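You operate a simulated robot arm through the tools that you are given. There is no shell and no other tool. Be economical: measure what you need, move in short steps, check, and stop when the job is done.

You are at the controls of a simulated robot arm. One attempt, no reset.

Task
Give the plate on the turntable one slow turn under the lit lamp.
Fine: speed knob at SLOW; the plate stays there; after the turn, lamp off and parked; leave the rest of the bench as it is.

It is judged by the outcome, as a careful person would: the job done as asked, and still so three seconds after it is handed in. It fails if anything else is knocked over, pushed out of place, dropped, spilled or broken.

Robot
A 6-joint arm with a two-finger parallel gripper, fixed in place. Base frame: the origin is at the foot of the arm, x ahead of it, y to its left, z up; the work surface is at about z = 0.86. Readings come in m, rad, newtons and seconds.
With the tool pointing down near the work surface it reaches from about 0.32 to 0.7 m from the base axis. Its first joint turns from -2.897 to 2.897 rad. Payload 4.1 kg.
The tool frame sits at the grasp point between the pads (the TCP): z along the fingers, y along the line on which they close. The tips reach 0.023 m beyond it. Largest opening 0.094 m; finger width 0.038, thickness 0.01; the body of the gripper, 0.054 by 0.096 m, starts 0.039 m behind the TCP.
Orientation is that of the tool frame in the base frame, as [roll, pitch, yaw] about the fixed x, y, z axes, in that order (R = Rz(yaw) Ry(pitch) Rx(roll)). With the fingers straight down and closing along the base's y, the tool's x points along the base's -x, its y along +y and its z along -z.

Tools
- The arm moves only by the tool apply_moves. Its argument "motion" is a list that holds one entry, the list of rows, each a list of 7 numbers: the gripper command, from -1 (shut) to 1 (fully open), values between in proportion, then the shift along the tool's x, y, z in units of 20 mm (1.0 is 20 mm), then the turn, a rotation vector about the tool's x, y, z in units of 8 degrees (1.0 is 8 degrees). In form: [[[grip, x, y, z, ax, ay, az], ...]]. A call has 1 to 12 rows; each row shifts and turns the commanded pose from where the row before left it, along the tool's axes as they then stand. A call with a number of a shift or a turn outside -1 to 1 is refused whole. A row lasts 0.2 s, in which the tool goes at most 0.05 m and 0.15 rad; a call with a longer step from one row to the next is refused whole, and so is a gripper value outside its range. Where a pose cannot be reached the arm comes as near as it can. A force on the tool above 90 N (or 10 N above the force at the start of the call, whichever is more), or a blocked arm, ends the call early, and 0.2 s more pass. The fingers move at their own pace (about 0.045 m/s each) and stop on an object; they squeeze with about 28 N. The grip force told is the motor's: it shows also when the fingers shut on nothing. Time passes only in rows, and 0.2 s behind the last, so rows that do not move let the fingers close. It gives the time, the measured TCP pose, the force on the tool (base axes), the opening and the grip force at its end, in the units of the frame above (readings bear some noise), with the torque about the TCP (base axes, N m) and any sound that the robot's microphone picked up.
- Cameras (640 x 400 px; columns grow to the right, rows downward): "scene" is fixed at [0.0473, -0.638, 1.7096]; the picture's right is [0.59, -0.81, 0.00], its down [-0.59, -0.43, -0.68] and it looks along [0.55, 0.40, -0.73] (base axes); focal length 334 px, centre (320, 200). "wrist" rides on the gripper at [0.086, 0.016, -0.075] in the tool frame; the picture's right is [-0.18, 0.98, 0.00], its down [-0.58, -0.11, -0.81] and it looks along [-0.79, -0.15, 0.59] (tool axes); focal length 243 px, centre (320, 200). There is no depth. A picture from a camera that has moved, and an enlarged one, comes with that camera's place and axes in the base frame and with its lens. The place of the scene camera against the robot may be out by one fixed shift of up to 0.018 m in any direction.
- snapshot(camera): a new picture of that camera. The clock stands still meanwhile.
- raise_lower(by): slides the trunk up (or, below 0, down) by that many m; the arm rides with it, the base frame stays. It gives what a move gives, with no picture.
- close_up(camera, box): a new picture of the part [left, top, right, bottom] of that camera's present view, enlarged. The clock stands still meanwhile.
- close_job(): hands the job in; it is judged then, once.

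Work in short steps. Places have to be worked out from the pictures, the camera data and where the tool is seen: move nearer, look again, correct. Check each grasp and each placing, and mend what went wrong. You have 120 turns and 68 pictures in all, those below and enlarged ones among them. Open the gripper and draw the arm clear of the work before you hand the job in, unless the task says otherwise; then end with one line.

The tools are called by a JSON object that holds its "name" and its "arguments". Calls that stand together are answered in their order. apply_moves: Moves the arm, as the interface text tells. Its arguments: {"type":"object","properties":{"motion":{"type":"array"}},"required":["motion"]} The other tools are called the same way: raise_lower (by) slides the trunk up or down; snapshot (camera) takes a picture; close_up (camera, box) takes an enlarged picture of a part of a camera's view; close_job () hands the job in.

At the start:

```text
time: 0.0
tool_pos: [0.2811, -0.2311, 1.3426]
orientation: [3.141, -0.001, -3.141]
ft_force: [0.0, 0.6, -0.3]
ft_torque: [-0.02, -0.04, -0.01]
finger_gap: 0.0941
grip_force: 0.1
trunk travel left (down, up): [-0.525, 0.065]
```

scene: 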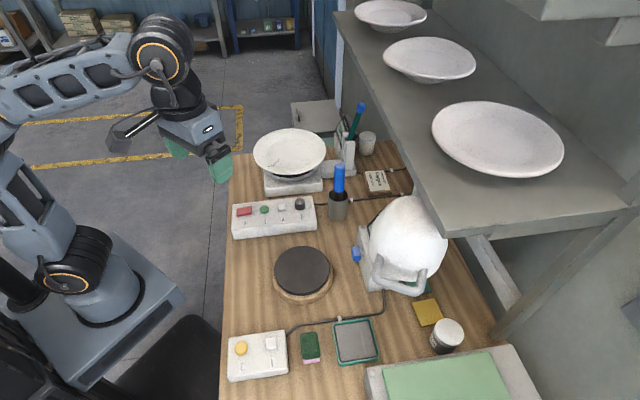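
wrist: 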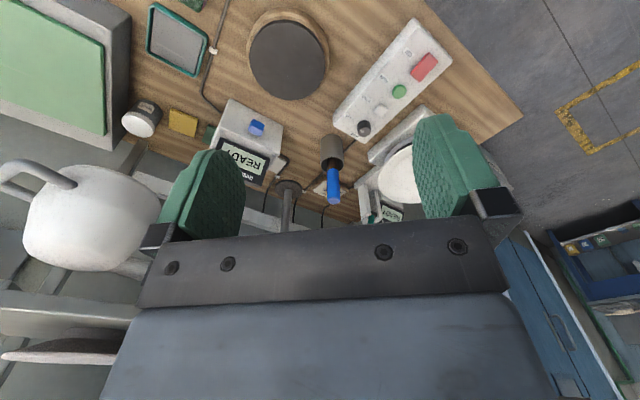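

I start by taking enlarged views to identify the plate/turntable, the panels and the lamp.

{"name": "close_up", "arguments": {"camera": "scene", "box": [220, 120, 400, 240]}}

{"name": "close_up", "arguments": {"camera": "scene", "box": [220, 220, 480, 400]}}

{"name": "close_up", "arguments": {"camera": "wrist", "box": [180, 0, 480, 230]}}

```text
3.33 times, centred on (310, 180) of scene
camera zoom: at [0.0473, -0.638, 1.7096], right [0.59, -0.81, 0.0], down [-0.59, -0.43, -0.68], along [0.55, 0.4, -0.73], focal length 1115 px, centre (353, 267)
```

zoom: 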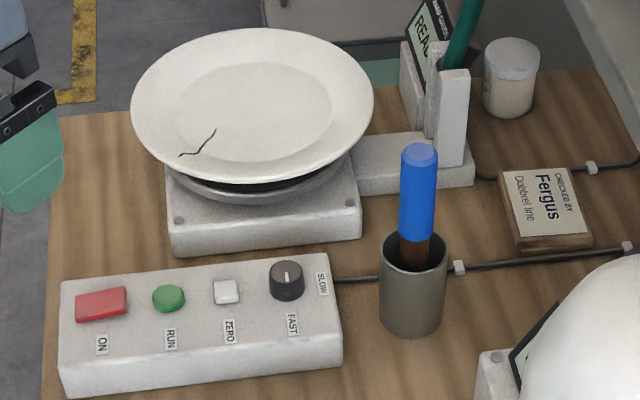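

```text
2.22 times, centred on (350, 310) of scene
camera zoom: at [0.0473, -0.638, 1.7096], right [0.59, -0.81, 0.0], down [-0.59, -0.43, -0.68], along [0.55, 0.4, -0.73], focal length 743 px, centre (253, -44)
```

zoom: 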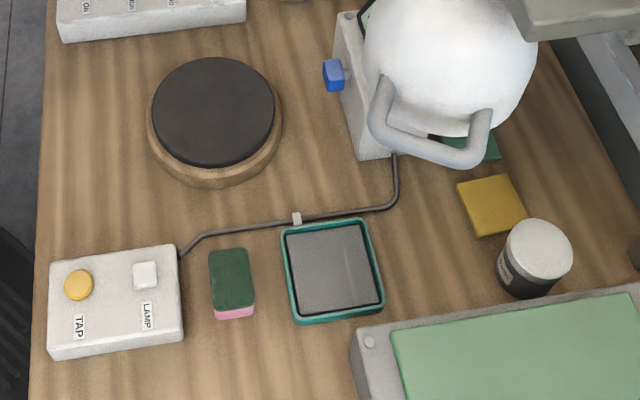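

```text
1.74 times, centred on (330, 115) of wrist
camera zoom: at [0.1957, -0.2139, 1.4172], right [0.18, 0.98, 0.0], down [0.58, -0.11, 0.81], along [0.79, -0.15, -0.59], focal length 422 px, centre (303, 348)
```

zoom: 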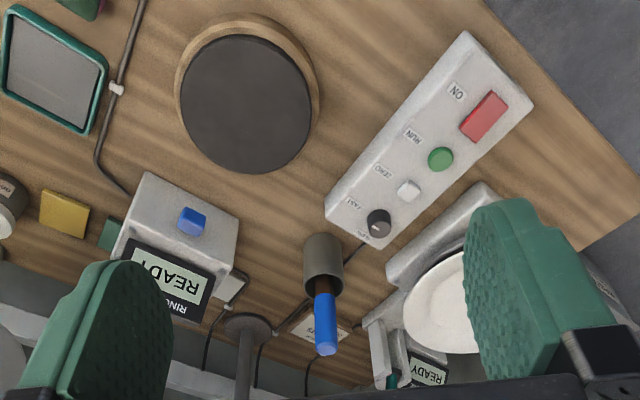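

The turntable with its cracked plate and panel (ON, RUN, ZERO, SLOW/FAST knob) is at about x 0.75, y 0.0. The white dome with a handle is probably a swing lamp, near (0.41, -0.55, 1.25), on a post near (0.86, -0.46). I turn the wrist clockwise in place to look at it.

{"name": "apply_moves", "arguments": {"motion": [[[1, 0, 0, 0, 0, 0, 1], [1, 0, 0, 0, 0, 0, 1], [1, 0, 0, 0, 0, 0, 1], [1, 0, 0, 0, 0, 0, 1], [1, 0, 0, 0, 0, 0, 1]]]}}

{"name": "snapshot", "arguments": {"camera": "wrist"}}

```text
time: 1.2
tool_pos: [0.2822, -0.2315, 1.3427]
orientation: [3.141, 0.0, 2.442]
ft_force: [0.0, -0.3, 0.1]
ft_torque: [0.0, 0.0, -0.03]
finger_gap: 0.0941
grip_force: 0.0
trunk travel left (down, up): [-0.525, 0.065]
```

```text
62 pictures are left
camera wrist: at [0.2265, -0.1621, 1.4172], right [0.77, 0.63, 0.0], down [0.37, -0.46, 0.81], along [0.51, -0.62, -0.59], focal length 243 px, centre (320, 200)
```

wrist: 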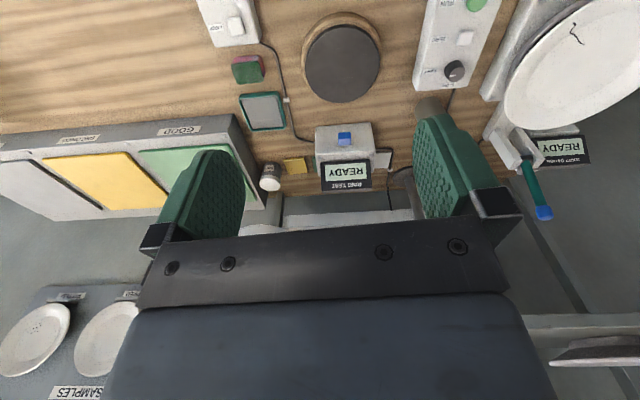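

The dome is hidden behind the gripper body. I tilt the tool about 24° so the camera looks more level, and raise the trunk a little.

{"name": "apply_moves", "arguments": {"motion": [[[1, 0, 0, 0, 0, -1, 0], [1, 0, 0, 0, 0, -1, 0], [1, 0, 0, 0, 0, -1, 0], [1, 0, 0, 0, 0, -1, 0]]]}}

{"name": "snapshot", "arguments": {"camera": "wrist"}}

{"name": "snapshot", "arguments": {"camera": "scene"}}

```text
time: 2.2
tool_pos: [0.2811, -0.2307, 1.3419]
orientation: [-3.141, 0.56, 2.444]
ft_force: [-0.1, 0.8, 1.0]
ft_torque: [-0.01, 0.01, -0.03]
finger_gap: 0.094
grip_force: 0.1
trunk travel left (down, up): [-0.525, 0.065]
```

```text
61 pictures are left
camera wrist: at [0.2058, -0.1449, 1.36], right [0.75, 0.65, 0.1], down [-0.02, -0.12, 0.99], along [0.66, -0.75, -0.08], focal length 243 px, centre (320, 200)
```

wrist: 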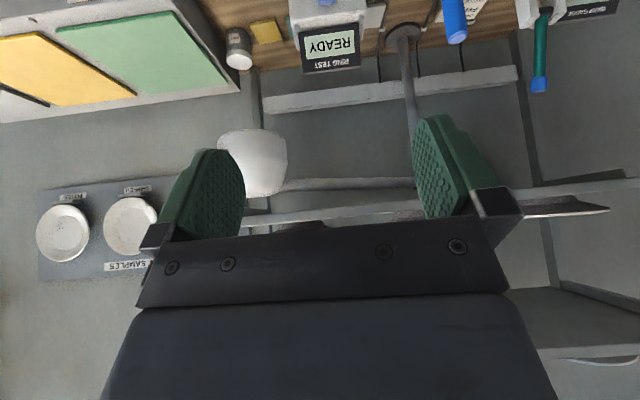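

```text
60 pictures are left
```

scene: 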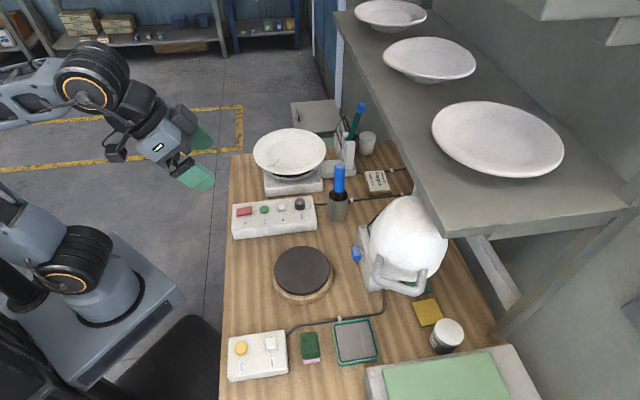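

Now the dome, its arm and post are visible; I enlarge that part.

{"name": "close_up", "arguments": {"camera": "wrist", "box": [180, 0, 480, 220]}}

{"name": "close_up", "arguments": {"camera": "scene", "box": [320, 180, 480, 310]}}

```text
1.82 times, centred on (330, 110) of wrist
camera zoom: at [0.2058, -0.1449, 1.36], right [0.75, 0.65, 0.1], down [-0.02, -0.12, 0.99], along [0.66, -0.75, -0.08], focal length 441 px, centre (302, 364)
```

zoom: 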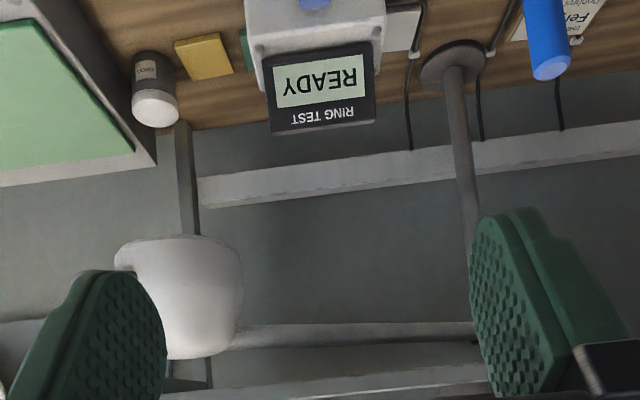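

```text
3.08 times, centred on (400, 245) of scene
camera zoom: at [0.0473, -0.638, 1.7096], right [0.59, -0.81, 0.0], down [-0.59, -0.43, -0.68], along [0.55, 0.4, -0.73], focal length 1029 px, centre (74, 62)
```

zoom: 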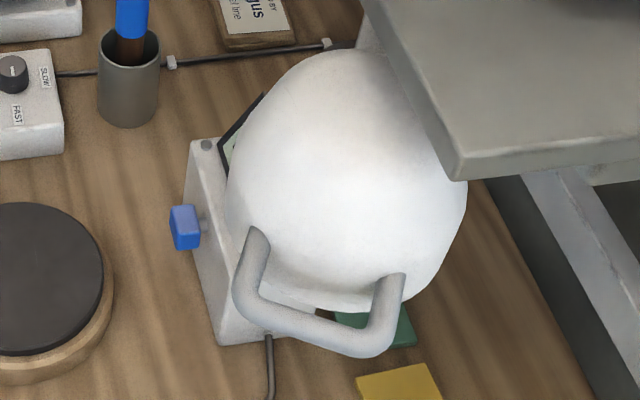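

The lamp hangs on a horizontal arm from the post, with its handle on the outer side. I level the tool again and go to look at the turntable panel from nearby.

{"name": "apply_moves", "arguments": {"motion": [[[1, 0, 0, 0, 0, 1, 0], [1, 0, 0, 0, 0, 1, 0], [1, 0, 0, 0, 0, 1, 0], [1, 0, 0, 0, 0, 1, 0], [1, 0, 0, 0, 0, 0, -1], [1, 0, 0, 0, 0, 0, -1], [1, 0, 0, 0, 0, 0, -1], [1, 0, 0, 0, 0, 0, -1], [1, 0, 0, 0, 0, 0, -1]]]}}

{"name": "apply_moves", "arguments": {"motion": [[[1, -0.7, 0.65, 1, 0, 0, 0], [1, -0.7, 0.65, 1, 0, 0, 0], [1, -0.7, 0.65, 1, 0, 0, 0], [1, -0.7, 0.65, 1, 0, 0, 0], [1, -0.7, 0.65, 1, 0, 0, 0], [1, -0.7, 0.65, 1, 0, 0, 0], [1, -0.7, 0.65, 1, 0, 0, 0], [1, -0.7, 0.65, 1, 0, 0, 0], [1, -0.7, 0.65, 1, 0, 0, 0]]]}}

{"name": "snapshot", "arguments": {"camera": "wrist"}}

```text
time: 4.2
tool_pos: [0.2818, -0.2312, 1.34]
orientation: [-3.14, -0.001, -3.141]
ft_force: [-0.1, -0.2, -0.5]
ft_torque: [-0.02, 0.04, 0.0]
finger_gap: 0.0938
grip_force: 0.1
trunk travel left (down, up): [-0.525, 0.065]
```

```text
time: 6.2
tool_pos: [0.4066, -0.1124, 1.162]
orientation: [3.141, -0.001, -3.141]
ft_force: [0.3, 0.1, 0.3]
ft_torque: [-0.01, 0.02, -0.01]
finger_gap: 0.0941
grip_force: 0.0
trunk travel left (down, up): [-0.525, 0.065]
```

```text
57 pictures are left
camera wrist: at [0.3222, -0.0958, 1.237], right [0.18, 0.98, 0.0], down [0.58, -0.11, 0.81], along [0.79, -0.15, -0.59], focal length 243 px, centre (320, 200)
```

wrist: 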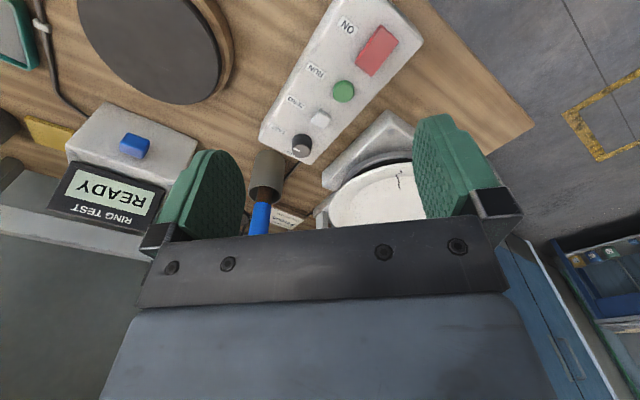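

Panel in view; enlarging the knob and labels.

{"name": "close_up", "arguments": {"camera": "wrist", "box": [240, 0, 440, 180]}}

{"name": "close_up", "arguments": {"camera": "scene", "box": [280, 185, 340, 225]}}

```text
2.22 times, centred on (340, 90) of wrist
camera zoom: at [0.3222, -0.0958, 1.237], right [0.18, 0.98, 0.0], down [0.58, -0.11, 0.81], along [0.79, -0.15, -0.59], focal length 539 px, centre (276, 444)
```

zoom: 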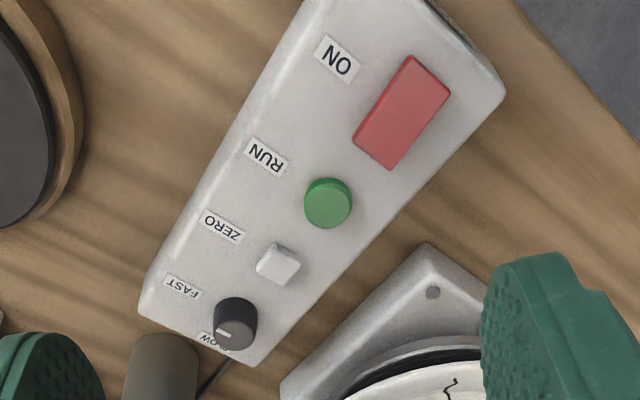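

```text
10.00 times, centred on (310, 205) of scene
camera zoom: at [0.0473, -0.638, 1.7096], right [0.59, -0.81, 0.0], down [-0.59, -0.43, -0.68], along [0.55, 0.4, -0.73], focal length 3345 px, centre (420, 150)
```

zoom: 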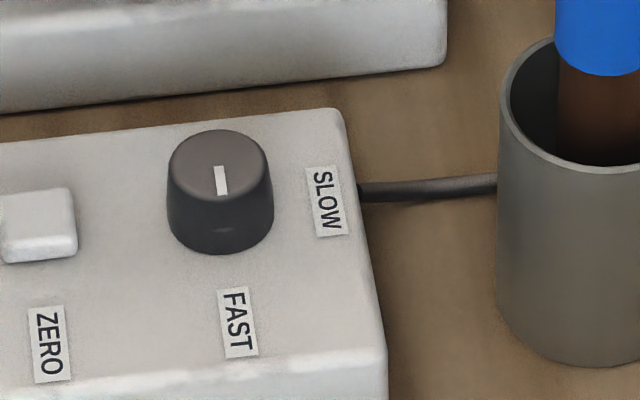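

The knob's white mark points at FAST, so it must go about 90° counter-clockwise (seen from above) to SLOW. I go above the knob (about 0.58, -0.17) with the tool turned 45° so the camera stays clear of the plate and cup.

{"name": "apply_moves", "arguments": {"motion": [[[0.4, -0.9, -0.3, 0.5, 0, 0, 0.6], [0.4, -0.9, -0.3, 0.5, 0, 0, 0.6], [0.4, -0.9, -0.3, 0.5, 0, 0, 0.6], [0.4, -0.9, -0.3, 0.5, 0, 0, 0.6], [0.4, 0, 0, 0, 0, 0, 0.9], [0.4, 0, 0, 0, 0, 0, 0.9], [0.4, 0, 0, 0, 0, 0, 0.9], [0.4, 0, 0, 0, 0, 0, 0.52]]]}}

{"name": "snapshot", "arguments": {"camera": "wrist"}}

```text
time: 8.0
tool_pos: [0.4762, -0.1464, 1.1223]
orientation: [3.141, 0.001, 2.353]
ft_force: [-0.5, -0.1, 0.0]
ft_torque: [0.01, -0.03, -0.03]
finger_gap: 0.0659
grip_force: 0.1
trunk travel left (down, up): [-0.525, 0.065]
```

```text
54 pictures are left
camera wrist: at [0.4269, -0.0732, 1.1974], right [0.83, 0.56, 0.0], down [0.33, -0.49, 0.81], along [0.45, -0.67, -0.59], focal length 243 px, centre (320, 200)
```

wrist: 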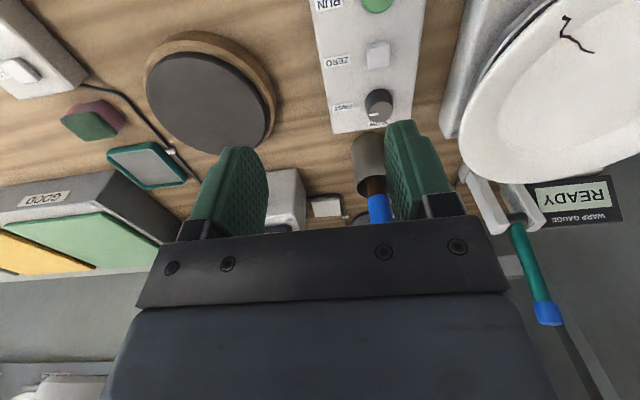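

The turntable is the WARP GAUGE (ready). From this view the knob sits at about (0.589, -0.177); I move above it to z 1.0.

{"name": "apply_moves", "arguments": {"motion": [[[0.3, -0.836, 0.487, 1, 0, 0, 0], [0.3, -0.836, 0.487, 1, 0, 0, 0], [0.3, -0.836, 0.487, 1, 0, 0, 0], [0.3, -0.836, 0.487, 1, 0, 0, 0], [0.3, -0.836, 0.487, 1, 0, 0, 0], [0.3, -0.836, 0.487, 1, 0, 0, 0]]]}}

{"name": "snapshot", "arguments": {"camera": "wrist"}}

{"name": "close_up", "arguments": {"camera": "scene", "box": [220, 120, 400, 240]}}

```text
time: 9.4
tool_pos: [0.5877, -0.1773, 1.001]
orientation: [-3.141, 0.0, 2.356]
ft_force: [0.0, -0.5, -0.8]
ft_torque: [-0.05, -0.01, 0.0]
finger_gap: 0.0612
grip_force: 0.0
trunk travel left (down, up): [-0.525, 0.065]
```

```text
53 pictures are left
camera wrist: at [0.5391, -0.1034, 1.0769], right [0.82, 0.57, 0.0], down [0.33, -0.49, 0.81], along [0.46, -0.67, -0.59], focal length 243 px, centre (320, 200)
```

wrist: 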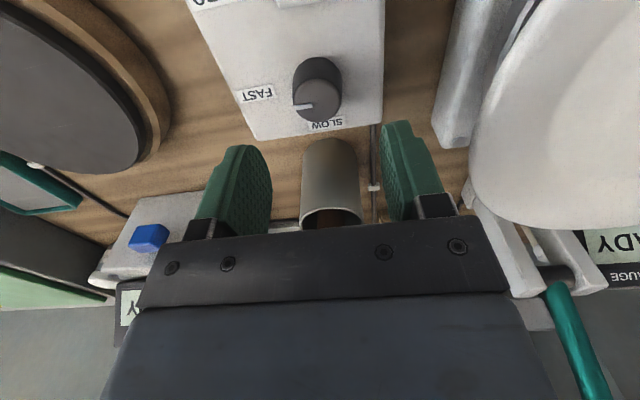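

```text
3.33 times, centred on (310, 180) of scene
camera zoom: at [0.0473, -0.638, 1.7096], right [0.59, -0.81, 0.0], down [-0.59, -0.43, -0.68], along [0.55, 0.4, -0.73], focal length 1115 px, centre (353, 267)
```

zoom: 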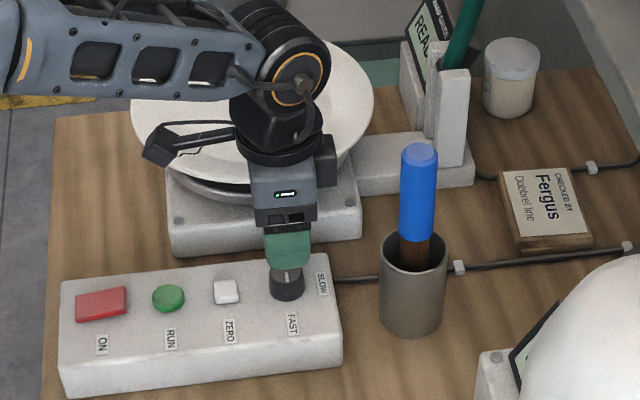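

The knob centre comes out at (0.591, -0.180). I lower until the tips straddle the knob.

{"name": "apply_moves", "arguments": {"motion": [[[0.3, -0.05, 0, 0.85, 0, 0, 0], [0.3, -0.05, 0, 0.85, 0, 0, 0], [0.3, -0.05, 0, 0.85, 0, 0, 0], [0.3, -0.05, 0, 0.75, 0, 0, 0], [0.3, 0, 0, 0, 0, 0, 0]]]}}

{"name": "snapshot", "arguments": {"camera": "wrist"}}

{"name": "close_up", "arguments": {"camera": "scene", "box": [260, 170, 350, 230]}}

```text
time: 10.6
tool_pos: [0.5908, -0.1792, 0.9353]
orientation: [3.141, 0.0, 2.354]
ft_force: [0.4, 0.1, 0.1]
ft_torque: [0.0, 0.03, -0.02]
finger_gap: 0.0613
grip_force: 0.0
trunk travel left (down, up): [-0.525, 0.065]
```

```text
51 pictures are left
camera wrist: at [0.5415, -0.106, 1.0106], right [0.82, 0.57, 0.0], down [0.33, -0.49, 0.81], along [0.46, -0.67, -0.59], focal length 243 px, centre (320, 200)
```

wrist: 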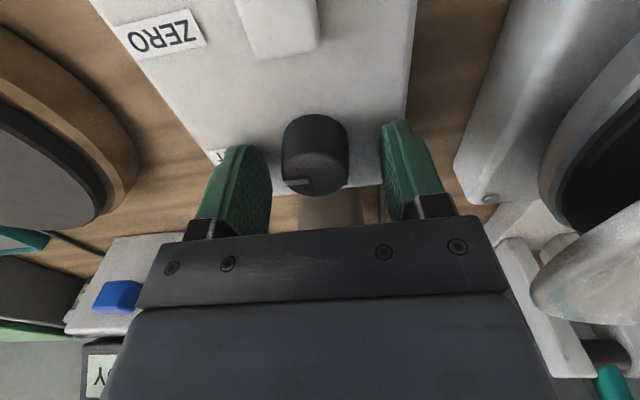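

```text
6.67 times, centred on (305, 200) of scene
camera zoom: at [0.0473, -0.638, 1.7096], right [0.59, -0.81, 0.0], down [-0.59, -0.43, -0.68], along [0.55, 0.4, -0.73], focal length 2230 px, centre (420, 200)
```

zoom: 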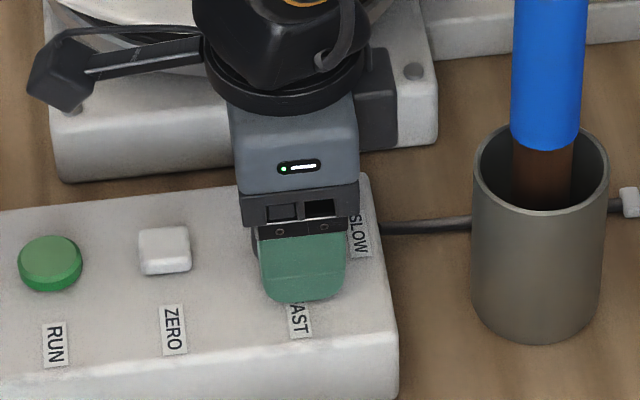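

The knob sits between the fingers, with its top at about z 0.926 and the tips at 0.912. I close on it.

{"name": "apply_moves", "arguments": {"motion": [[[-0.6, 0, 0, 0.1, 0, 0, 0], [-0.6, 0, 0, 0, 0, 0, 0], [-0.6, 0, 0, 0, 0, 0, 0], [-0.6, 0, 0, 0, 0, 0, 0], [-0.6, 0, 0, 0, 0, 0, 0]]]}}

```text
time: 11.8
tool_pos: [0.59, -0.1807, 0.9349]
orientation: [3.14, -0.002, 2.355]
ft_force: [-9.2, -10.2, 0.1]
ft_torque: [-0.42, 0.28, 0.04]
finger_gap: 0.0336
grip_force: 44.9
trunk travel left (down, up): [-0.525, 0.065]
```

Holding the knob (gap 34 mm), but a side force of about 14 N shows I'm a little off centre along the closing line. I shift 2 mm that way to relieve it.

{"name": "apply_moves", "arguments": {"motion": [[[-0.6, 0, -0.1, 0, 0, 0, 0], [-0.6, 0, 0, 0, 0, 0, 0]]]}}

```text
time: 12.4
tool_pos: [0.5892, -0.18, 0.9338]
orientation: [3.14, 0.002, 2.357]
ft_force: [-2.6, -7.4, 0.2]
ft_torque: [0.22, 0.38, 0.01]
finger_gap: 0.0336
grip_force: 44.6
trunk travel left (down, up): [-0.525, 0.065]
```

Force is dropping. I nudge 1 mm more and begin the counter-clockwise turn, 40° first.

{"name": "apply_moves", "arguments": {"motion": [[[-0.6, 0, -0.07, 0, 0, 0, 0], [-0.6, 0, 0, 0, 0, 0, -0.8], [-0.6, 0, 0, 0, 0, 0, -0.8], [-0.6, 0, 0, 0, 0, 0, -0.8], [-0.6, 0, 0, 0, 0, 0, -0.8], [-0.6, 0, 0, 0, 0, 0, -0.8], [-0.6, 0, 0, 0, 0, 0, -1]]]}}

```text
time: 14.0
tool_pos: [0.5898, -0.1779, 0.934]
orientation: [3.141, 0.001, 3.057]
ft_force: [18.9, 25.0, -2.0]
ft_torque: [0.63, -1.02, -0.12]
finger_gap: 0.0337
grip_force: 44.9
trunk travel left (down, up): [-0.525, 0.065]
```

The turn has reached about 40°, but a side force of about 31 N has built up toward (+x, +y). I shift 3 mm to relieve it before going on.

{"name": "apply_moves", "arguments": {"motion": [[[-0.6, -0.08, 0.12, 0, 0, 0, 0], [-0.6, 0, 0, 0, 0, 0, 0]]]}}

```text
time: 14.6
tool_pos: [0.5894, -0.1784, 0.934]
orientation: [-3.14, -0.002, 3.055]
ft_force: [9.3, 18.3, -3.2]
ft_torque: [0.52, -1.02, -0.07]
finger_gap: 0.0336
grip_force: 45.2
trunk travel left (down, up): [-0.525, 0.065]
```

{"name": "apply_moves", "arguments": {"motion": [[[-0.6, -0.1, 0.22, 0, 0, 0, 0], [-0.6, 0, 0, 0, 0, 0, 0]]]}}

{"name": "snapshot", "arguments": {"camera": "wrist"}}

```text
time: 15.2
tool_pos: [0.5899, -0.1773, 0.9326]
orientation: [-3.139, -0.004, 3.054]
ft_force: [-7.9, -8.0, -2.3]
ft_torque: [-0.59, -0.11, 0.01]
finger_gap: 0.0335
grip_force: 44.8
trunk travel left (down, up): [-0.525, 0.065]
```

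```text
49 pictures are left
camera wrist: at [0.5068, -0.1534, 1.0091], right [0.27, 0.96, 0.0], down [0.57, -0.16, 0.8], along [0.77, -0.22, -0.59], focal length 243 px, centre (320, 200)
```

wrist: 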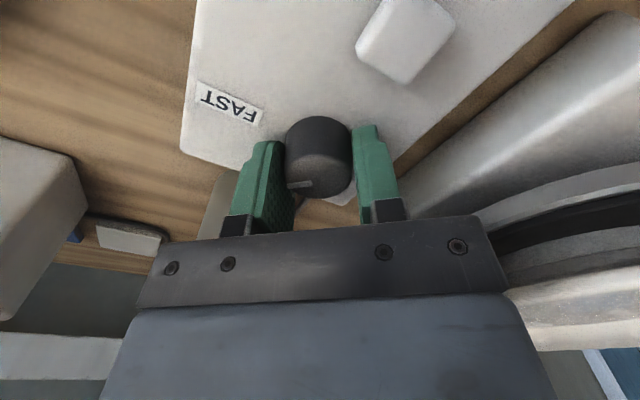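

The mark has turned with the gripper. I balance the force and turn the rest in two stages.

{"name": "apply_moves", "arguments": {"motion": [[[-0.6, 0.08, -0.08, 0, 0, 0, 0], [-0.6, 0, 0, 0, 0, 0, -0.8], [-0.6, 0, 0, 0, 0, 0, -0.8], [-0.6, 0, 0, 0, 0, 0, -0.8], [-0.6, 0, 0, 0, 0, 0, -0.8]]]}}

```text
time: 16.4
tool_pos: [0.59, -0.1759, 0.9338]
orientation: [3.141, 0.001, -2.778]
ft_force: [-5.5, -3.6, -3.6]
ft_torque: [-0.08, 0.2, 0.03]
finger_gap: 0.0334
grip_force: 44.9
trunk travel left (down, up): [-0.525, 0.065]
```

{"name": "apply_moves", "arguments": {"motion": [[[-0.6, 0, 0, 0, 0, 0, -0.8], [-0.6, 0, 0, 0, 0, 0, -0.8], [-0.6, 0, 0, 0, 0, 0, -0.8], [-0.6, 0, 0, 0, 0, 0, -0.6]]]}}

{"name": "snapshot", "arguments": {"camera": "wrist"}}

```text
time: 17.4
tool_pos: [0.5888, -0.1747, 0.9332]
orientation: [3.138, -0.002, -2.358]
ft_force: [-14.4, 7.5, -6.6]
ft_torque: [0.52, 0.08, -0.15]
finger_gap: 0.0333
grip_force: 45.3
trunk travel left (down, up): [-0.525, 0.065]
```

```text
48 pictures are left
camera wrist: at [0.5175, -0.2236, 1.009], right [-0.56, 0.83, 0.0], down [0.49, 0.33, 0.81], along [0.67, 0.45, -0.59], focal length 243 px, centre (320, 200)
```

wrist: 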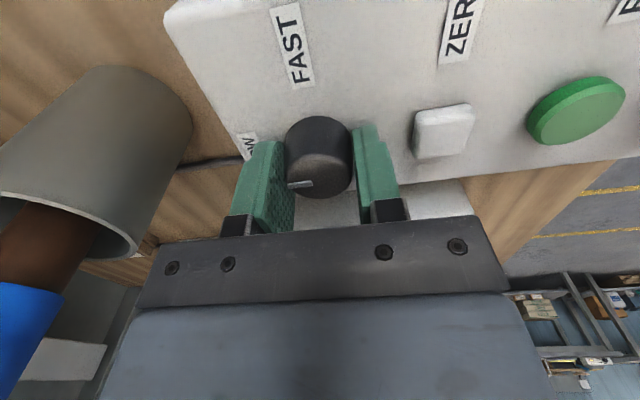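

The mark now points toward SLOW. I open and lift straight up to check.

{"name": "apply_moves", "arguments": {"motion": [[[0.3, 0, 0, 0, 0, 0, 0], [0.3, 0, 0, 0, 0, 0, 0], [0.3, 0, 0, 0, 0, 0, 0], [0.3, 0, 0, -1, 0, 0, 0], [0.3, 0, 0, -1, 0, 0, 0], [0.3, 0, 0, -1, 0, 0, 0], [0.3, 0, 0, -1, 0, 0, 0]]]}}

{"name": "snapshot", "arguments": {"camera": "wrist"}}

```text
time: 19.0
tool_pos: [0.5917, -0.1768, 1.0151]
orientation: [3.141, 0.0, -2.363]
ft_force: [0.1, 0.2, -0.3]
ft_torque: [0.01, -0.01, 0.02]
finger_gap: 0.0609
grip_force: 0.1
trunk travel left (down, up): [-0.525, 0.065]
```

```text
47 pictures are left
camera wrist: at [0.5185, -0.2251, 1.09], right [-0.56, 0.83, 0.0], down [0.49, 0.33, 0.81], along [0.67, 0.45, -0.59], focal length 243 px, centre (320, 200)
```

wrist: 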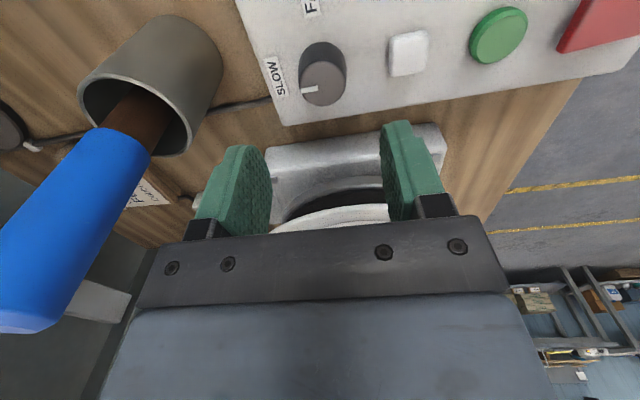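

The knob is at SLOW. I lift and rotate back, then travel toward the LAMP button on the front box (about 0.205, -0.39).

{"name": "apply_moves", "arguments": {"motion": [[[0.3, 0, 0, -1, 0, 0, 0], [0.3, 0, 0, -1, 0, 0, 0], [0.3, 0, 0, -1, 0, 0, 0.93], [0.3, 0, 0, -1, 0, 0, 0.93], [0.3, 0, 0, -1, 0, 0, 0.93], [0.3, 0, 0, -1, 0, 0, 0.93], [-1, 0, 0, 0, 0, 0, 0.93], [-1, 0, 0, 0, 0, 0, 0.93]]]}}

{"name": "apply_moves", "arguments": {"motion": [[[-1, 1, -0.5, 0, 0, 0, 0], [-1, 1, -0.5, 0, 0, 0, 0], [-1, 1, -0.5, 0, 0, 0, 0], [-1, 1, -0.5, 0, 0, 0, 0], [-1, 1, -0.5, 0, 0, 0, 0], [-1, 1, -0.5, 0, 0, 0, 0], [-1, 1, -0.5, 0, 0, 0, 0], [-1, 1, -0.5, 0, 0, 0, 0], [-1, 1, -0.5, 0, 0, 0, 0], [-1, 1, -0.5, 0, 0, 0, 0], [-1, 1, -0.5, 0, 0, 0, 0], [-1, 1, -0.5, 0, 0, 0, 0]]]}}

{"name": "snapshot", "arguments": {"camera": "wrist"}}

```text
time: 20.8
tool_pos: [0.5904, -0.1753, 1.134]
orientation: [3.141, 0.0, 3.139]
ft_force: [0.8, 0.9, -0.5]
ft_torque: [0.01, 0.0, -0.02]
finger_gap: 0.008
grip_force: 0.1
trunk travel left (down, up): [-0.525, 0.065]
```

```text
time: 23.4
tool_pos: [0.3487, -0.2975, 1.1345]
orientation: [3.141, -0.002, -3.14]
ft_force: [-0.7, -0.2, 0.1]
ft_torque: [0.0, 0.04, -0.01]
finger_gap: 0.0
grip_force: 28.3
trunk travel left (down, up): [-0.525, 0.065]
```

```text
46 pictures are left
camera wrist: at [0.2632, -0.2798, 1.2096], right [0.18, 0.98, 0.0], down [0.58, -0.11, 0.81], along [0.79, -0.15, -0.59], focal length 243 px, centre (320, 200)
```

wrist: 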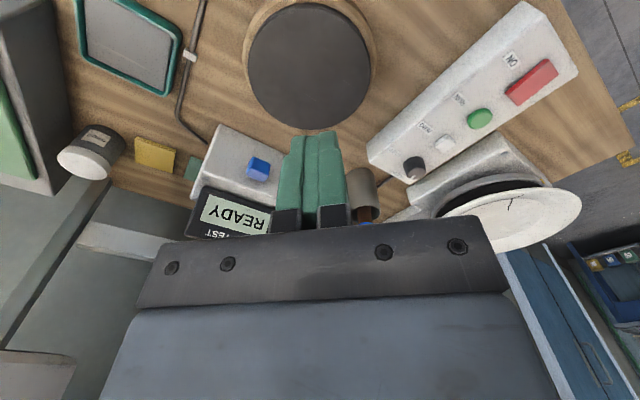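

{"name": "apply_moves", "arguments": {"motion": [[[-1, 0.9, -0.55, 0.5, 0, 0, 0], [-1, 0.9, -0.55, 0.5, 0, 0, 0], [-1, 0.9, -0.55, 0.5, 0, 0, 0], [-1, 0.9, -0.55, 0.5, 0, 0, 0], [-1, 0.9, -0.55, 0.5, 0, 0, 0], [-1, 0.9, -0.55, 0.5, 0, 0, 0], [-1, 0.9, -0.55, 0.5, 0, 0, 0], [-1, 0.9, -0.55, 0.5, 0, 0, 0]]]}}

{"name": "snapshot", "arguments": {"camera": "wrist"}}

{"name": "snapshot", "arguments": {"camera": "scene"}}

```text
time: 25.2
tool_pos: [0.2055, -0.3838, 1.0527]
orientation: [-3.14, -0.001, -3.141]
ft_force: [-0.3, 0.0, 0.5]
ft_torque: [0.01, 0.01, -0.01]
finger_gap: 0.0002
grip_force: 27.7
trunk travel left (down, up): [-0.525, 0.065]
```

```text
45 pictures are left
camera wrist: at [0.1204, -0.3674, 1.1281], right [0.18, 0.98, 0.0], down [0.58, -0.11, 0.81], along [0.79, -0.15, -0.59], focal length 243 px, centre (320, 200)
```

wrist: 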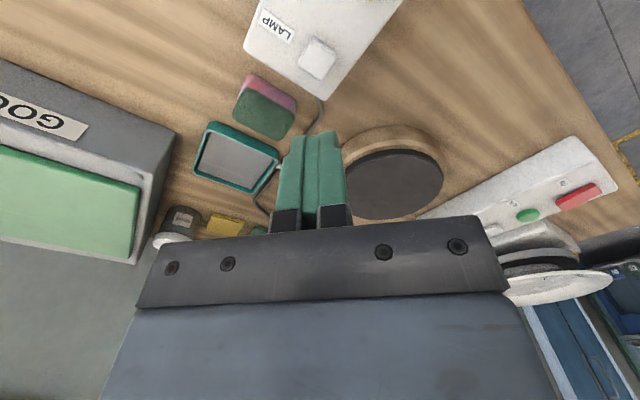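

```text
44 pictures are left
```

scene: 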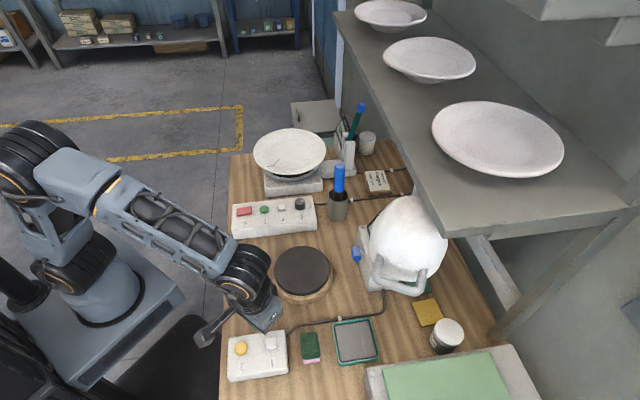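

The LAMP button is at about (0.2145, -0.388). I come down to just above it with closed fingers.

{"name": "apply_moves", "arguments": {"motion": [[[-1, -0.15, -0.07, 0.9, 0, 0, 0], [-1, -0.15, -0.07, 0.9, 0, 0, 0], [-1, -0.15, -0.07, 0.9, 0, 0, 0], [-1, 0, 0, 0.9, 0, 0, 0], [-1, 0, 0, 0.9, 0, 0, 0], [-1, 0, 0, 0.6, 0, 0, 0]]]}}

{"name": "snapshot", "arguments": {"camera": "wrist"}}

```text
time: 26.6
tool_pos: [0.2147, -0.3876, 0.9515]
orientation: [3.141, 0.0, 3.14]
ft_force: [0.6, -0.3, 0.8]
ft_torque: [-0.01, 0.0, -0.02]
finger_gap: 0.0001
grip_force: 28.7
trunk travel left (down, up): [-0.525, 0.065]
```

```text
43 pictures are left
camera wrist: at [0.1296, -0.3713, 1.0267], right [0.18, 0.98, 0.0], down [0.58, -0.11, 0.81], along [0.79, -0.15, -0.59], focal length 243 px, centre (320, 200)
```

wrist: 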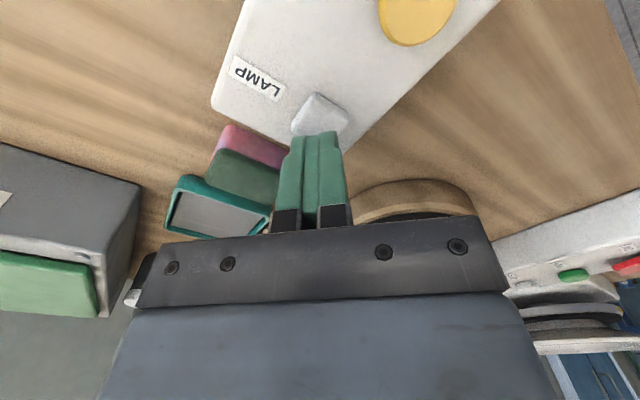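

The button is straight below the tips. I press in small steps and watch the force.

{"name": "apply_moves", "arguments": {"motion": [[[-1, 0, 0, 0.4, 0, 0, 0], [-1, 0, 0, 0.3, 0, 0, 0], [-1, 0, 0, 0.2, 0, 0, 0], [-1, 0, 0, 0.2, 0, 0, 0]]]}}

```text
time: 27.6
tool_pos: [0.2145, -0.388, 0.9305]
orientation: [3.14, 0.0, -3.14]
ft_force: [0.7, 0.9, 2.3]
ft_torque: [0.03, 0.05, -0.01]
finger_gap: 0.0
grip_force: 28.4
trunk travel left (down, up): [-0.525, 0.065]
heard: click
```

A click was heard. I lift and check the lamp.

{"name": "apply_moves", "arguments": {"motion": [[[-1, 0, 0, -0.6, 0, 0, 0], [-1, 0, 0, -0.6, 0, 0, 0], [-1, 0, 0, -1, 0, 0, 0], [-1, 0, 0, -1, 0, 0, 0], [-1, 0, 0, -1, 0, 0, 0]]]}}

{"name": "snapshot", "arguments": {"camera": "scene"}}

{"name": "snapshot", "arguments": {"camera": "wrist"}}

```text
time: 28.8
tool_pos: [0.2155, -0.3893, 1.0151]
orientation: [3.141, 0.0, -3.141]
ft_force: [-0.2, 0.6, -0.1]
ft_torque: [-0.01, 0.0, -0.02]
finger_gap: 0.0001
grip_force: 28.1
trunk travel left (down, up): [-0.525, 0.065]
```

```text
42 pictures are left
```

scene: 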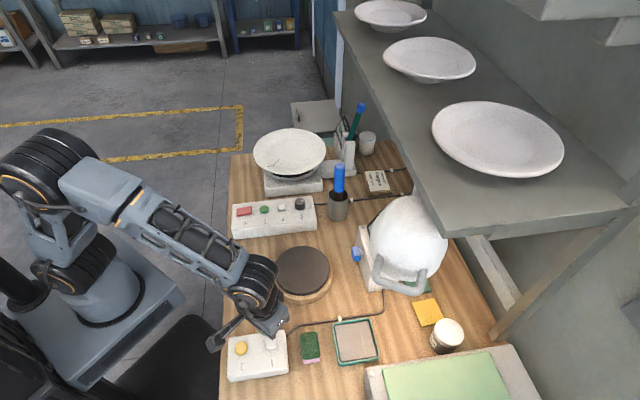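

```text
41 pictures are left
camera wrist: at [0.1302, -0.3717, 1.0896], right [0.18, 0.98, 0.0], down [0.58, -0.11, 0.81], along [0.79, -0.15, -0.59], focal length 243 px, centre (320, 200)
```

wrist: 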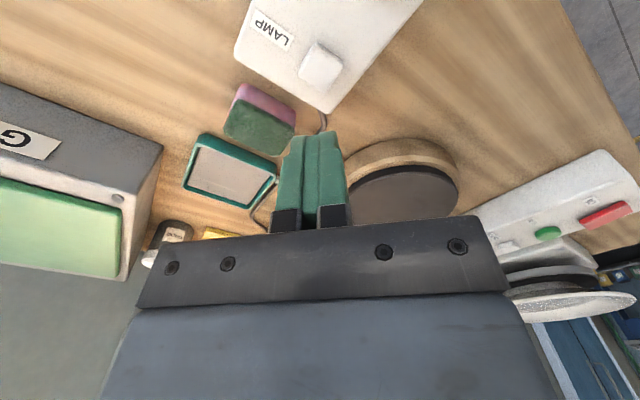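

The lamp is lit: the bench and dome are brighter. Next I move up with closed fingers to a viewpoint for measuring the dome, handle, arm and post.

{"name": "apply_moves", "arguments": {"motion": [[[-1, 0, 0.3, -1, 0, 0, 0], [-1, 0, 0.65, -1, 0, 0, 0], [-1, 0, 0.65, -1, 0, 0, 0], [-1, 0, 0.65, -1, 0, 0, 0], [-1, 0, 0.65, -1, 0, 0, 0], [-1, 0, 0.65, -1, 0, 0, 0], [-1, 0, 0.65, -1, 0, 0, 0], [-1, 0, 0.65, -1, 0, 0, 0.8], [-1, 0, 0.65, -1, 0, 0, 0.8], [-1, 0, 0.65, -1, 0, 0, 0.8], [-1, 0, 0.65, -1, 0, -0.9, 0], [-1, 0, 0.65, -1, 0, -0.9, 0]]]}}

{"name": "snapshot", "arguments": {"camera": "wrist"}}

```text
time: 31.4
tool_pos: [0.225, -0.2402, 1.2538]
orientation: [3.141, 0.253, 2.805]
ft_force: [0.5, -0.8, 0.0]
ft_torque: [0.0, 0.02, 0.0]
finger_gap: 0.0
grip_force: 28.4
trunk travel left (down, up): [-0.525, 0.065]
```

```text
40 pictures are left
camera wrist: at [0.135, -0.1903, 1.3054], right [0.49, 0.87, 0.05], down [0.3, -0.22, 0.93], along [0.82, -0.44, -0.37], focal length 243 px, centre (320, 200)
```

wrist: 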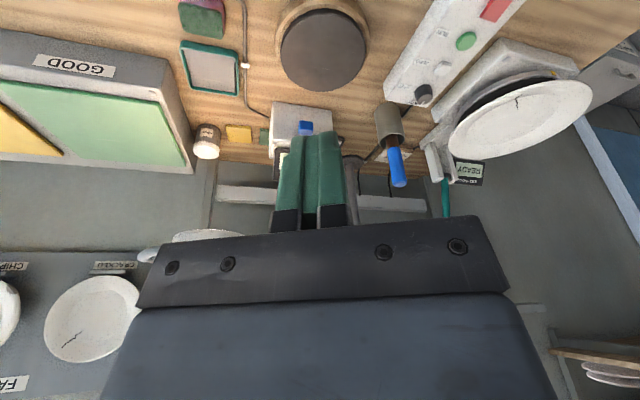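

{"name": "apply_moves", "arguments": {"motion": [[[-1, 0, 0, -0.8, 0, -1, 0], [-1, 0, 0, -0.8, 0, -1, 0], [-1, 0, 0, -0.8, 0, -0.5, 0]]]}}

{"name": "snapshot", "arguments": {"camera": "wrist"}}

```text
time: 32.2
tool_pos: [0.2097, -0.2341, 1.2985]
orientation: [-3.141, 0.604, 2.81]
ft_force: [0.2, 1.0, -0.3]
ft_torque: [-0.01, -0.01, 0.01]
finger_gap: 0.0002
grip_force: 27.7
trunk travel left (down, up): [-0.525, 0.065]
```

```text
39 pictures are left
camera wrist: at [0.1081, -0.1812, 1.3116], right [0.47, 0.88, 0.1], down [-0.01, -0.11, 0.99], along [0.88, -0.46, -0.04], focal length 243 px, centre (320, 200)
```

wrist: 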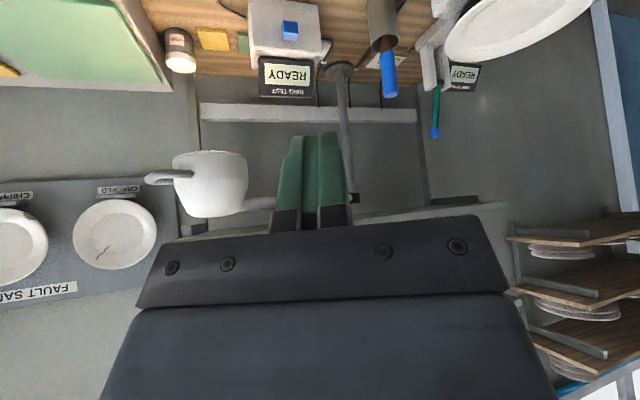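

{"name": "close_up", "arguments": {"camera": "wrist", "box": [120, 40, 400, 240]}}

```text
2.00 times, centred on (260, 140) of wrist
camera zoom: at [0.1081, -0.1812, 1.3116], right [0.47, 0.88, 0.1], down [-0.01, -0.11, 0.99], along [0.88, -0.46, -0.04], focal length 485 px, centre (440, 320)
```

zoom: 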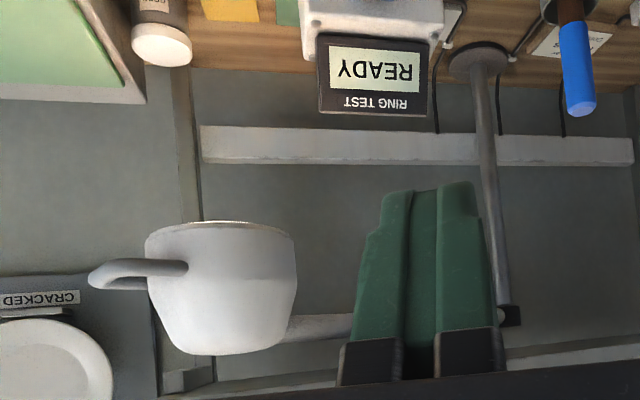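

Measured values:

| Item | Estimate |
|---|---|
| Lamp post | about (0.855, -0.452) |
| Arm height | z 1.28 |
| Dome centre | (0.414, -0.572), radius 0.072, z 1.185–1.30 |
| Handle bar | about 0.095 outside the dome axis, z 1.213 |
| Plate centre | about (0.74, 0.0), on the lamp's arc |

I will hook one finger inside the U-handle. First I untilt and test reach and yaw at the far end in free space.

{"name": "apply_moves", "arguments": {"motion": [[[-1, 0, 0, 0, 0, 0.865, 0], [-1, 0, 0, 0, 0, 0.865, 0], [-1, 0, 0, 0, 0, 0.865, 0], [-1, 0, 0, 0, 0, 0.865, 0], [-1, 0, 0, 0, 0, 0.865, 0], [-1, -0.63, 1, 0, 0, 0, 0], [-1, -0.63, 1, 0, 0, 0, 0], [-1, -0.63, 1, 0, 0, 0, 0], [-1, -0.63, 1, 0, 0, 0, 0], [-1, -0.63, 1, 0, 0, 0, 0], [-1, -0.63, 1, 0, 0, 0, 0], [-1, -0.63, 1, 0, 0, 0, 0]]]}}

{"name": "apply_moves", "arguments": {"motion": [[[-1, -0.63, 1, 0, 0, 0, 0], [-1, -0.63, 1, 0, 0, 0, 0], [-1, -0.63, 1, 0, 0, 0, 0], [-1, -0.63, 1, 0, 0, 0, 0], [-1, -0.63, 1, 0, 0, 0, 0], [-1, 0, 0, 0, 0, 0, 1], [-1, 0, 0, 0, 0, 0, 1], [-1, 0, 0, 0, 0, 0, 1], [-1, 0, 0, 0, 0, 0, 1], [-1, 0, 0, 0, 0, 0, 1], [-1, 0, 0, 0, 0, 0, 1], [-1, 0, 0, 0, 0, 0, 1]]]}}

{"name": "apply_moves", "arguments": {"motion": [[[1, 0, 0, 0, 0, 0, 1], [1, 0, 0, 0, 0, 0, 1], [1, 0, 0, 0, 0, 0, 1], [1, 0, 0, 0, 0, 0, 1], [1, 0, 0, 0, 0, 0, 1], [1, 0, 0, 0, 0, 0, 1], [1, 0, 0, 0, 0, 0, 1], [1, 0, 0, 0, 0, 0, 1], [1, 0, 0, 0, 0, 0, 1], [1, 0, 0, 0, 0, 0, 1], [1, 0, 0, 0, 0, 0, 1], [1, 0, 0, 0, 0, 0, 0.4]]]}}

```text
time: 34.8
tool_pos: [0.3377, -0.1311, 1.2974]
orientation: [-3.141, -0.004, 2.807]
ft_force: [-0.4, 0.0, 0.0]
ft_torque: [-0.03, -0.05, -0.06]
finger_gap: 0.0
grip_force: 27.8
trunk travel left (down, up): [-0.525, 0.065]
```

```text
time: 37.4
tool_pos: [0.4304, -0.0576, 1.2963]
orientation: [-3.139, -0.002, 1.825]
ft_force: [0.4, -0.1, -0.9]
ft_torque: [-0.05, 0.0, 0.0]
finger_gap: 0.0001
grip_force: 27.6
trunk travel left (down, up): [-0.525, 0.065]
```

```text
time: 40.0
tool_pos: [0.4302, -0.0579, 1.2976]
orientation: [-3.139, 0.003, 0.236]
ft_force: [0.1, -0.5, 0.8]
ft_torque: [0.0, -0.04, 0.0]
finger_gap: 0.0941
grip_force: 0.1
trunk travel left (down, up): [-0.525, 0.065]
```

Yaw 13.5° is reachable. Now I test the far reach, toward (0.712, 0.12, 1.235).

{"name": "apply_moves", "arguments": {"motion": [[[1, 1, -0.33, 0.2, 0, 0, 0], [1, 1, -0.33, 0.2, 0, 0, 0], [1, 1, -0.33, 0.2, 0, 0, 0], [1, 1, -0.33, 0.2, 0, 0, 0], [1, 1, -0.33, 0.2, 0, 0, 0], [1, 1, -0.33, 0.2, 0, 0, 0], [1, 1, -0.33, 0.2, 0, 0, 0], [1, 1, -0.33, 0.2, 0, 0, 0], [1, 1, -0.33, 0.2, 0, 0, 0], [1, 1, -0.33, 0.2, 0, 0, 0], [1, 1, -0.33, 0.2, 0, 0, 0], [1, 1, -0.33, 0.2, 0, 0, 0]]]}}

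{"name": "apply_moves", "arguments": {"motion": [[[1, 1, -0.33, 0.2, 0, 0, 0], [1, 1, -0.33, 0.2, 0, 0, 0], [1, 1, -0.33, 0.2, 0, 0, 0], [1, 0.8, -0.33, 0.2, 0, 0, 0], [1, 0, 0, 0, 0, 0, 0]]]}}

```text
time: 42.6
tool_pos: [0.6173, 0.0596, 1.2533]
orientation: [-3.139, 0.004, 0.235]
ft_force: [1.1, -0.2, -0.3]
ft_torque: [-0.01, 0.06, -0.02]
finger_gap: 0.0939
grip_force: 0.1
out of reach, approached as far as the arm can: row 11, 12
trunk travel left (down, up): [-0.525, 0.065]
```

```text
time: 43.8
tool_pos: [0.6366, 0.0668, 1.2162]
orientation: [-3.138, 0.004, 0.245]
ft_force: [-1.2, 0.0, 0.4]
ft_torque: [-0.02, 0.02, 0.01]
finger_gap: 0.0938
grip_force: 0.1
out of reach, approached as far as the arm can: row 1, 2, 3, 4
trunk travel left (down, up): [-0.525, 0.065]
```

Vertical tool runs out of reach at about 0.64 m. I raise the trunk by its remaining travel and tilt the fingers outward by 24°.

{"name": "raise_lower", "arguments": {"by": 0.06}}

{"name": "apply_moves", "arguments": {"motion": [[[1, 0, 0, 0, 0, 1, 0], [1, 0, 0, 0, 0, 1, 0], [1, 0, 0, 0, 0, 1, 0], [1, 0, 0, 0, 0, 0, 0]]]}}

```text
time: 44.8
tool_pos: [0.6365, 0.0663, 1.2747]
orientation: [-3.141, 0.004, 0.247]
ft_force: [-0.5, 0.9, -0.7]
ft_torque: [0.0, 0.01, 0.05]
finger_gap: 0.0938
grip_force: 0.1
trunk travel left (down, up): [-0.585, 0.005]
```

```text
time: 45.8
tool_pos: [0.6365, 0.0655, 1.2756]
orientation: [-3.138, -0.418, 0.246]
ft_force: [-0.4, 0.0, -0.5]
ft_torque: [0.02, 0.0, 0.03]
finger_gap: 0.094
grip_force: 0.0
trunk travel left (down, up): [-0.585, 0.005]
```

{"name": "apply_moves", "arguments": {"motion": [[[1, 0.55, -0.345, 0.9, 0, 0, 0], [1, 0.55, -0.345, 0.9, 0, 0, 0], [1, 0.55, -0.345, 0.9, 0, 0, 0], [1, 0.55, -0.345, 0.9, 0, 0, 0], [1, 0.55, -0.345, 0.9, 0, 0, 0]]]}}

```text
time: 47.0
tool_pos: [0.7127, 0.0986, 1.2124]
orientation: [-3.137, -0.417, 0.252]
ft_force: [0.8, 0.1, -0.9]
ft_torque: [-0.01, 0.0, -0.01]
finger_gap: 0.0939
grip_force: 0.1
out of reach, approached as far as the arm can: row 3, 4, 5
trunk travel left (down, up): [-0.585, 0.005]
```

The far end is reachable with tilt (r = 0.72). I withdraw, untilt and head toward the handle at the start side.

{"name": "apply_moves", "arguments": {"motion": [[[1, -0.5, 0, -0.5, 0, -1, 0], [1, -0.5, 0, -0.5, 0, -1, 0], [1, -0.5, 0, -0.5, 0, -1, 0], [1, -1, 0.8, -0.3, 0, 0, 0], [1, -1, 0.8, -0.3, 0, 0, 0], [1, -1, 0.8, -0.3, 0, 0, 0], [1, -1, 0.8, -0.3, 0, 0, 0], [1, -1, 0.8, -0.3, 0, 0, 0], [1, -1, 0.8, -0.3, 0, 0, 0], [1, -1, 0.8, -0.3, 0, 0, 0], [1, -1, 0.8, -0.3, 0, 0, 0], [1, -1, 0.8, -0.3, 0, 0, 0]]]}}

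{"name": "apply_moves", "arguments": {"motion": [[[1, 0, 0, 0, 0, 0, -1], [1, 0, 0, 0, 0, 0, -1], [1, 0, 0, 0, 0, 0, -1], [1, 0, 0, 0, 0, 0, -1], [1, 0, 0, 0, 0, 0, -1], [1, 0, 0, 0, 0, 0, -1], [1, 0, 0, 0, 0, 0, -1], [1, 0, 0, 0, 0, 0, -1], [1, 0, 0, 0, 0, 0, -1], [1, 0, 0, 0, 0, 0, -1], [1, 0, 0, 0, 0, 0, -1], [1, 0, 0, 0, 0, 0, -0.35]]]}}

```text
time: 49.6
tool_pos: [0.519, -0.1115, 1.279]
orientation: [-3.142, 0.002, 0.246]
ft_force: [-0.9, 0.4, -1.8]
ft_torque: [-0.01, -0.01, 0.01]
finger_gap: 0.0943
grip_force: 0.0
out of reach, approached as far as the arm can: row 1, 2, 3
trunk travel left (down, up): [-0.585, 0.005]
```

```text
time: 52.2
tool_pos: [0.5191, -0.1116, 1.2788]
orientation: [-3.137, -0.001, 1.832]
ft_force: [-0.7, 0.3, -0.2]
ft_torque: [-0.01, -0.02, -0.03]
finger_gap: 0.094
grip_force: 0.0
trunk travel left (down, up): [-0.585, 0.005]
```

{"name": "apply_moves", "arguments": {"motion": [[[1, -0.7, -1, -0.1, 0, 0, 0], [1, -0.7, -1, -0.1, 0, 0, 0], [1, -0.7, -1, -0.1, 0, 0, 0], [1, -0.7, -1, -0.1, 0, 0, 0], [1, -0.7, -1, -0.1, 0, 0, 0], [1, -0.7, -1, -0.1, 0, 0, 0], [1, -0.7, -1, -0.1, 0, 0, 0], [1, -0.7, -1, -0.1, 0, 0, 0], [1, -0.7, -1, -0.1, 0, 0, 0], [1, -0.7, -1, -0.1, 0, 0, 0], [1, -0.7, -1, -0.1, 0, 0, 0], [1, -0.7, -1, -0.1, 0, 0, 0]]]}}

{"name": "snapshot", "arguments": {"camera": "wrist"}}

{"name": "snapshot", "arguments": {"camera": "scene"}}

```text
time: 54.8
tool_pos: [0.3303, -0.3353, 1.3037]
orientation: [-3.139, -0.003, 1.832]
ft_force: [0.7, 0.0, 0.0]
ft_torque: [0.0, -0.05, -0.03]
finger_gap: 0.094
grip_force: 0.1
trunk travel left (down, up): [-0.585, 0.005]
```

```text
37 pictures are left
camera wrist: at [0.3254, -0.247, 1.3789], right [1.0, 0.07, 0.0], down [0.05, -0.59, 0.81], along [0.06, -0.8, -0.59], focal length 243 px, centre (320, 200)
```

wrist: 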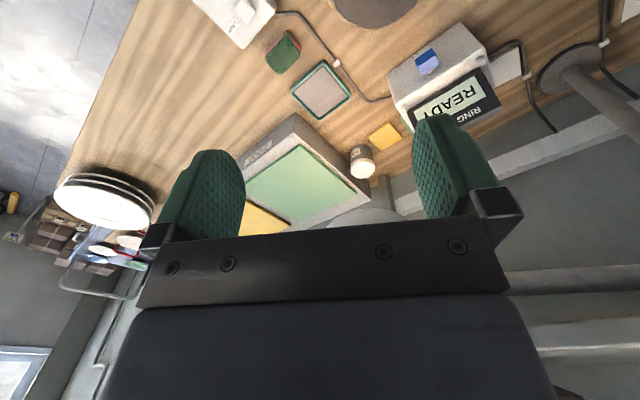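

```text
36 pictures are left
```

scene: 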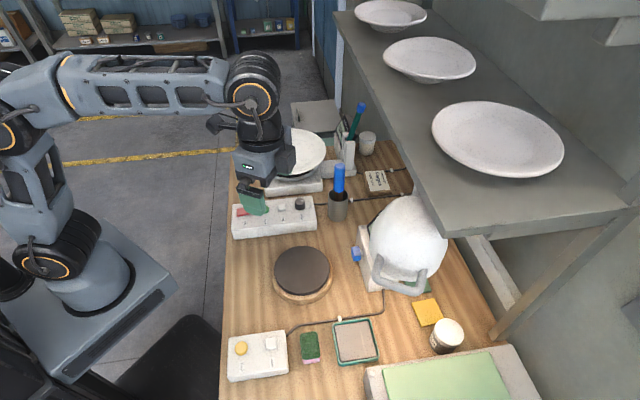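

The path is clear. I continue toward the outside of the handle and look again.

{"name": "apply_moves", "arguments": {"motion": [[[1, -0.97, -0.93, 0.2, 0, 0, 0], [1, -0.97, -0.93, 0.2, 0, 0, 0], [1, -0.97, -0.93, 0.2, 0, 0, 0], [1, -0.97, -0.93, 0.2, 0, 0, 0], [1, -0.97, -0.93, 0.2, 0, 0, 0], [1, -0.97, -0.93, 0.2, 0, 0, 0], [1, -0.97, -0.93, 0.2, 0, 0, 0]]]}}

{"name": "snapshot", "arguments": {"camera": "wrist"}}

```text
time: 56.4
tool_pos: [0.2382, -0.5004, 1.276]
orientation: [-3.138, -0.001, 1.832]
ft_force: [-0.5, -0.5, -0.1]
ft_torque: [0.0, 0.0, -0.01]
finger_gap: 0.0939
grip_force: 0.1
trunk travel left (down, up): [-0.585, 0.005]
```

```text
35 pictures are left
camera wrist: at [0.2333, -0.4129, 1.3512], right [1.0, 0.07, 0.0], down [0.05, -0.59, 0.81], along [0.06, -0.8, -0.59], focal length 243 px, centre (320, 200)
```

wrist: 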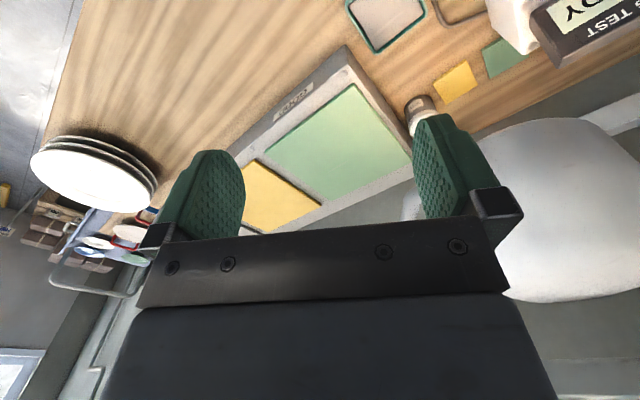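

{"name": "close_up", "arguments": {"camera": "wrist", "box": [360, 80, 640, 310]}}

```text
1.74 times, centred on (500, 195) of wrist
camera zoom: at [0.2333, -0.4129, 1.3512], right [1.0, 0.07, 0.0], down [0.05, -0.59, 0.81], along [0.06, -0.8, -0.59], focal length 422 px, centre (7, 209)
```

zoom: 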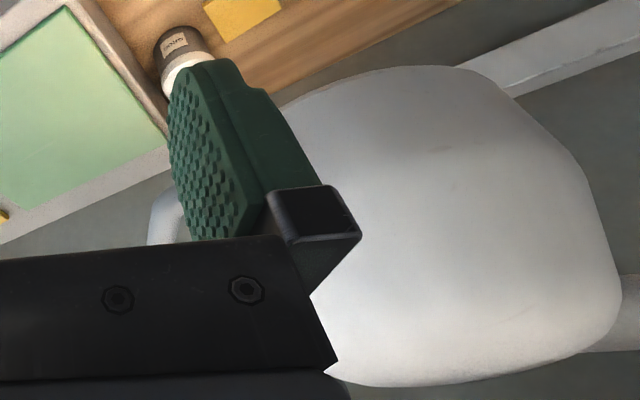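

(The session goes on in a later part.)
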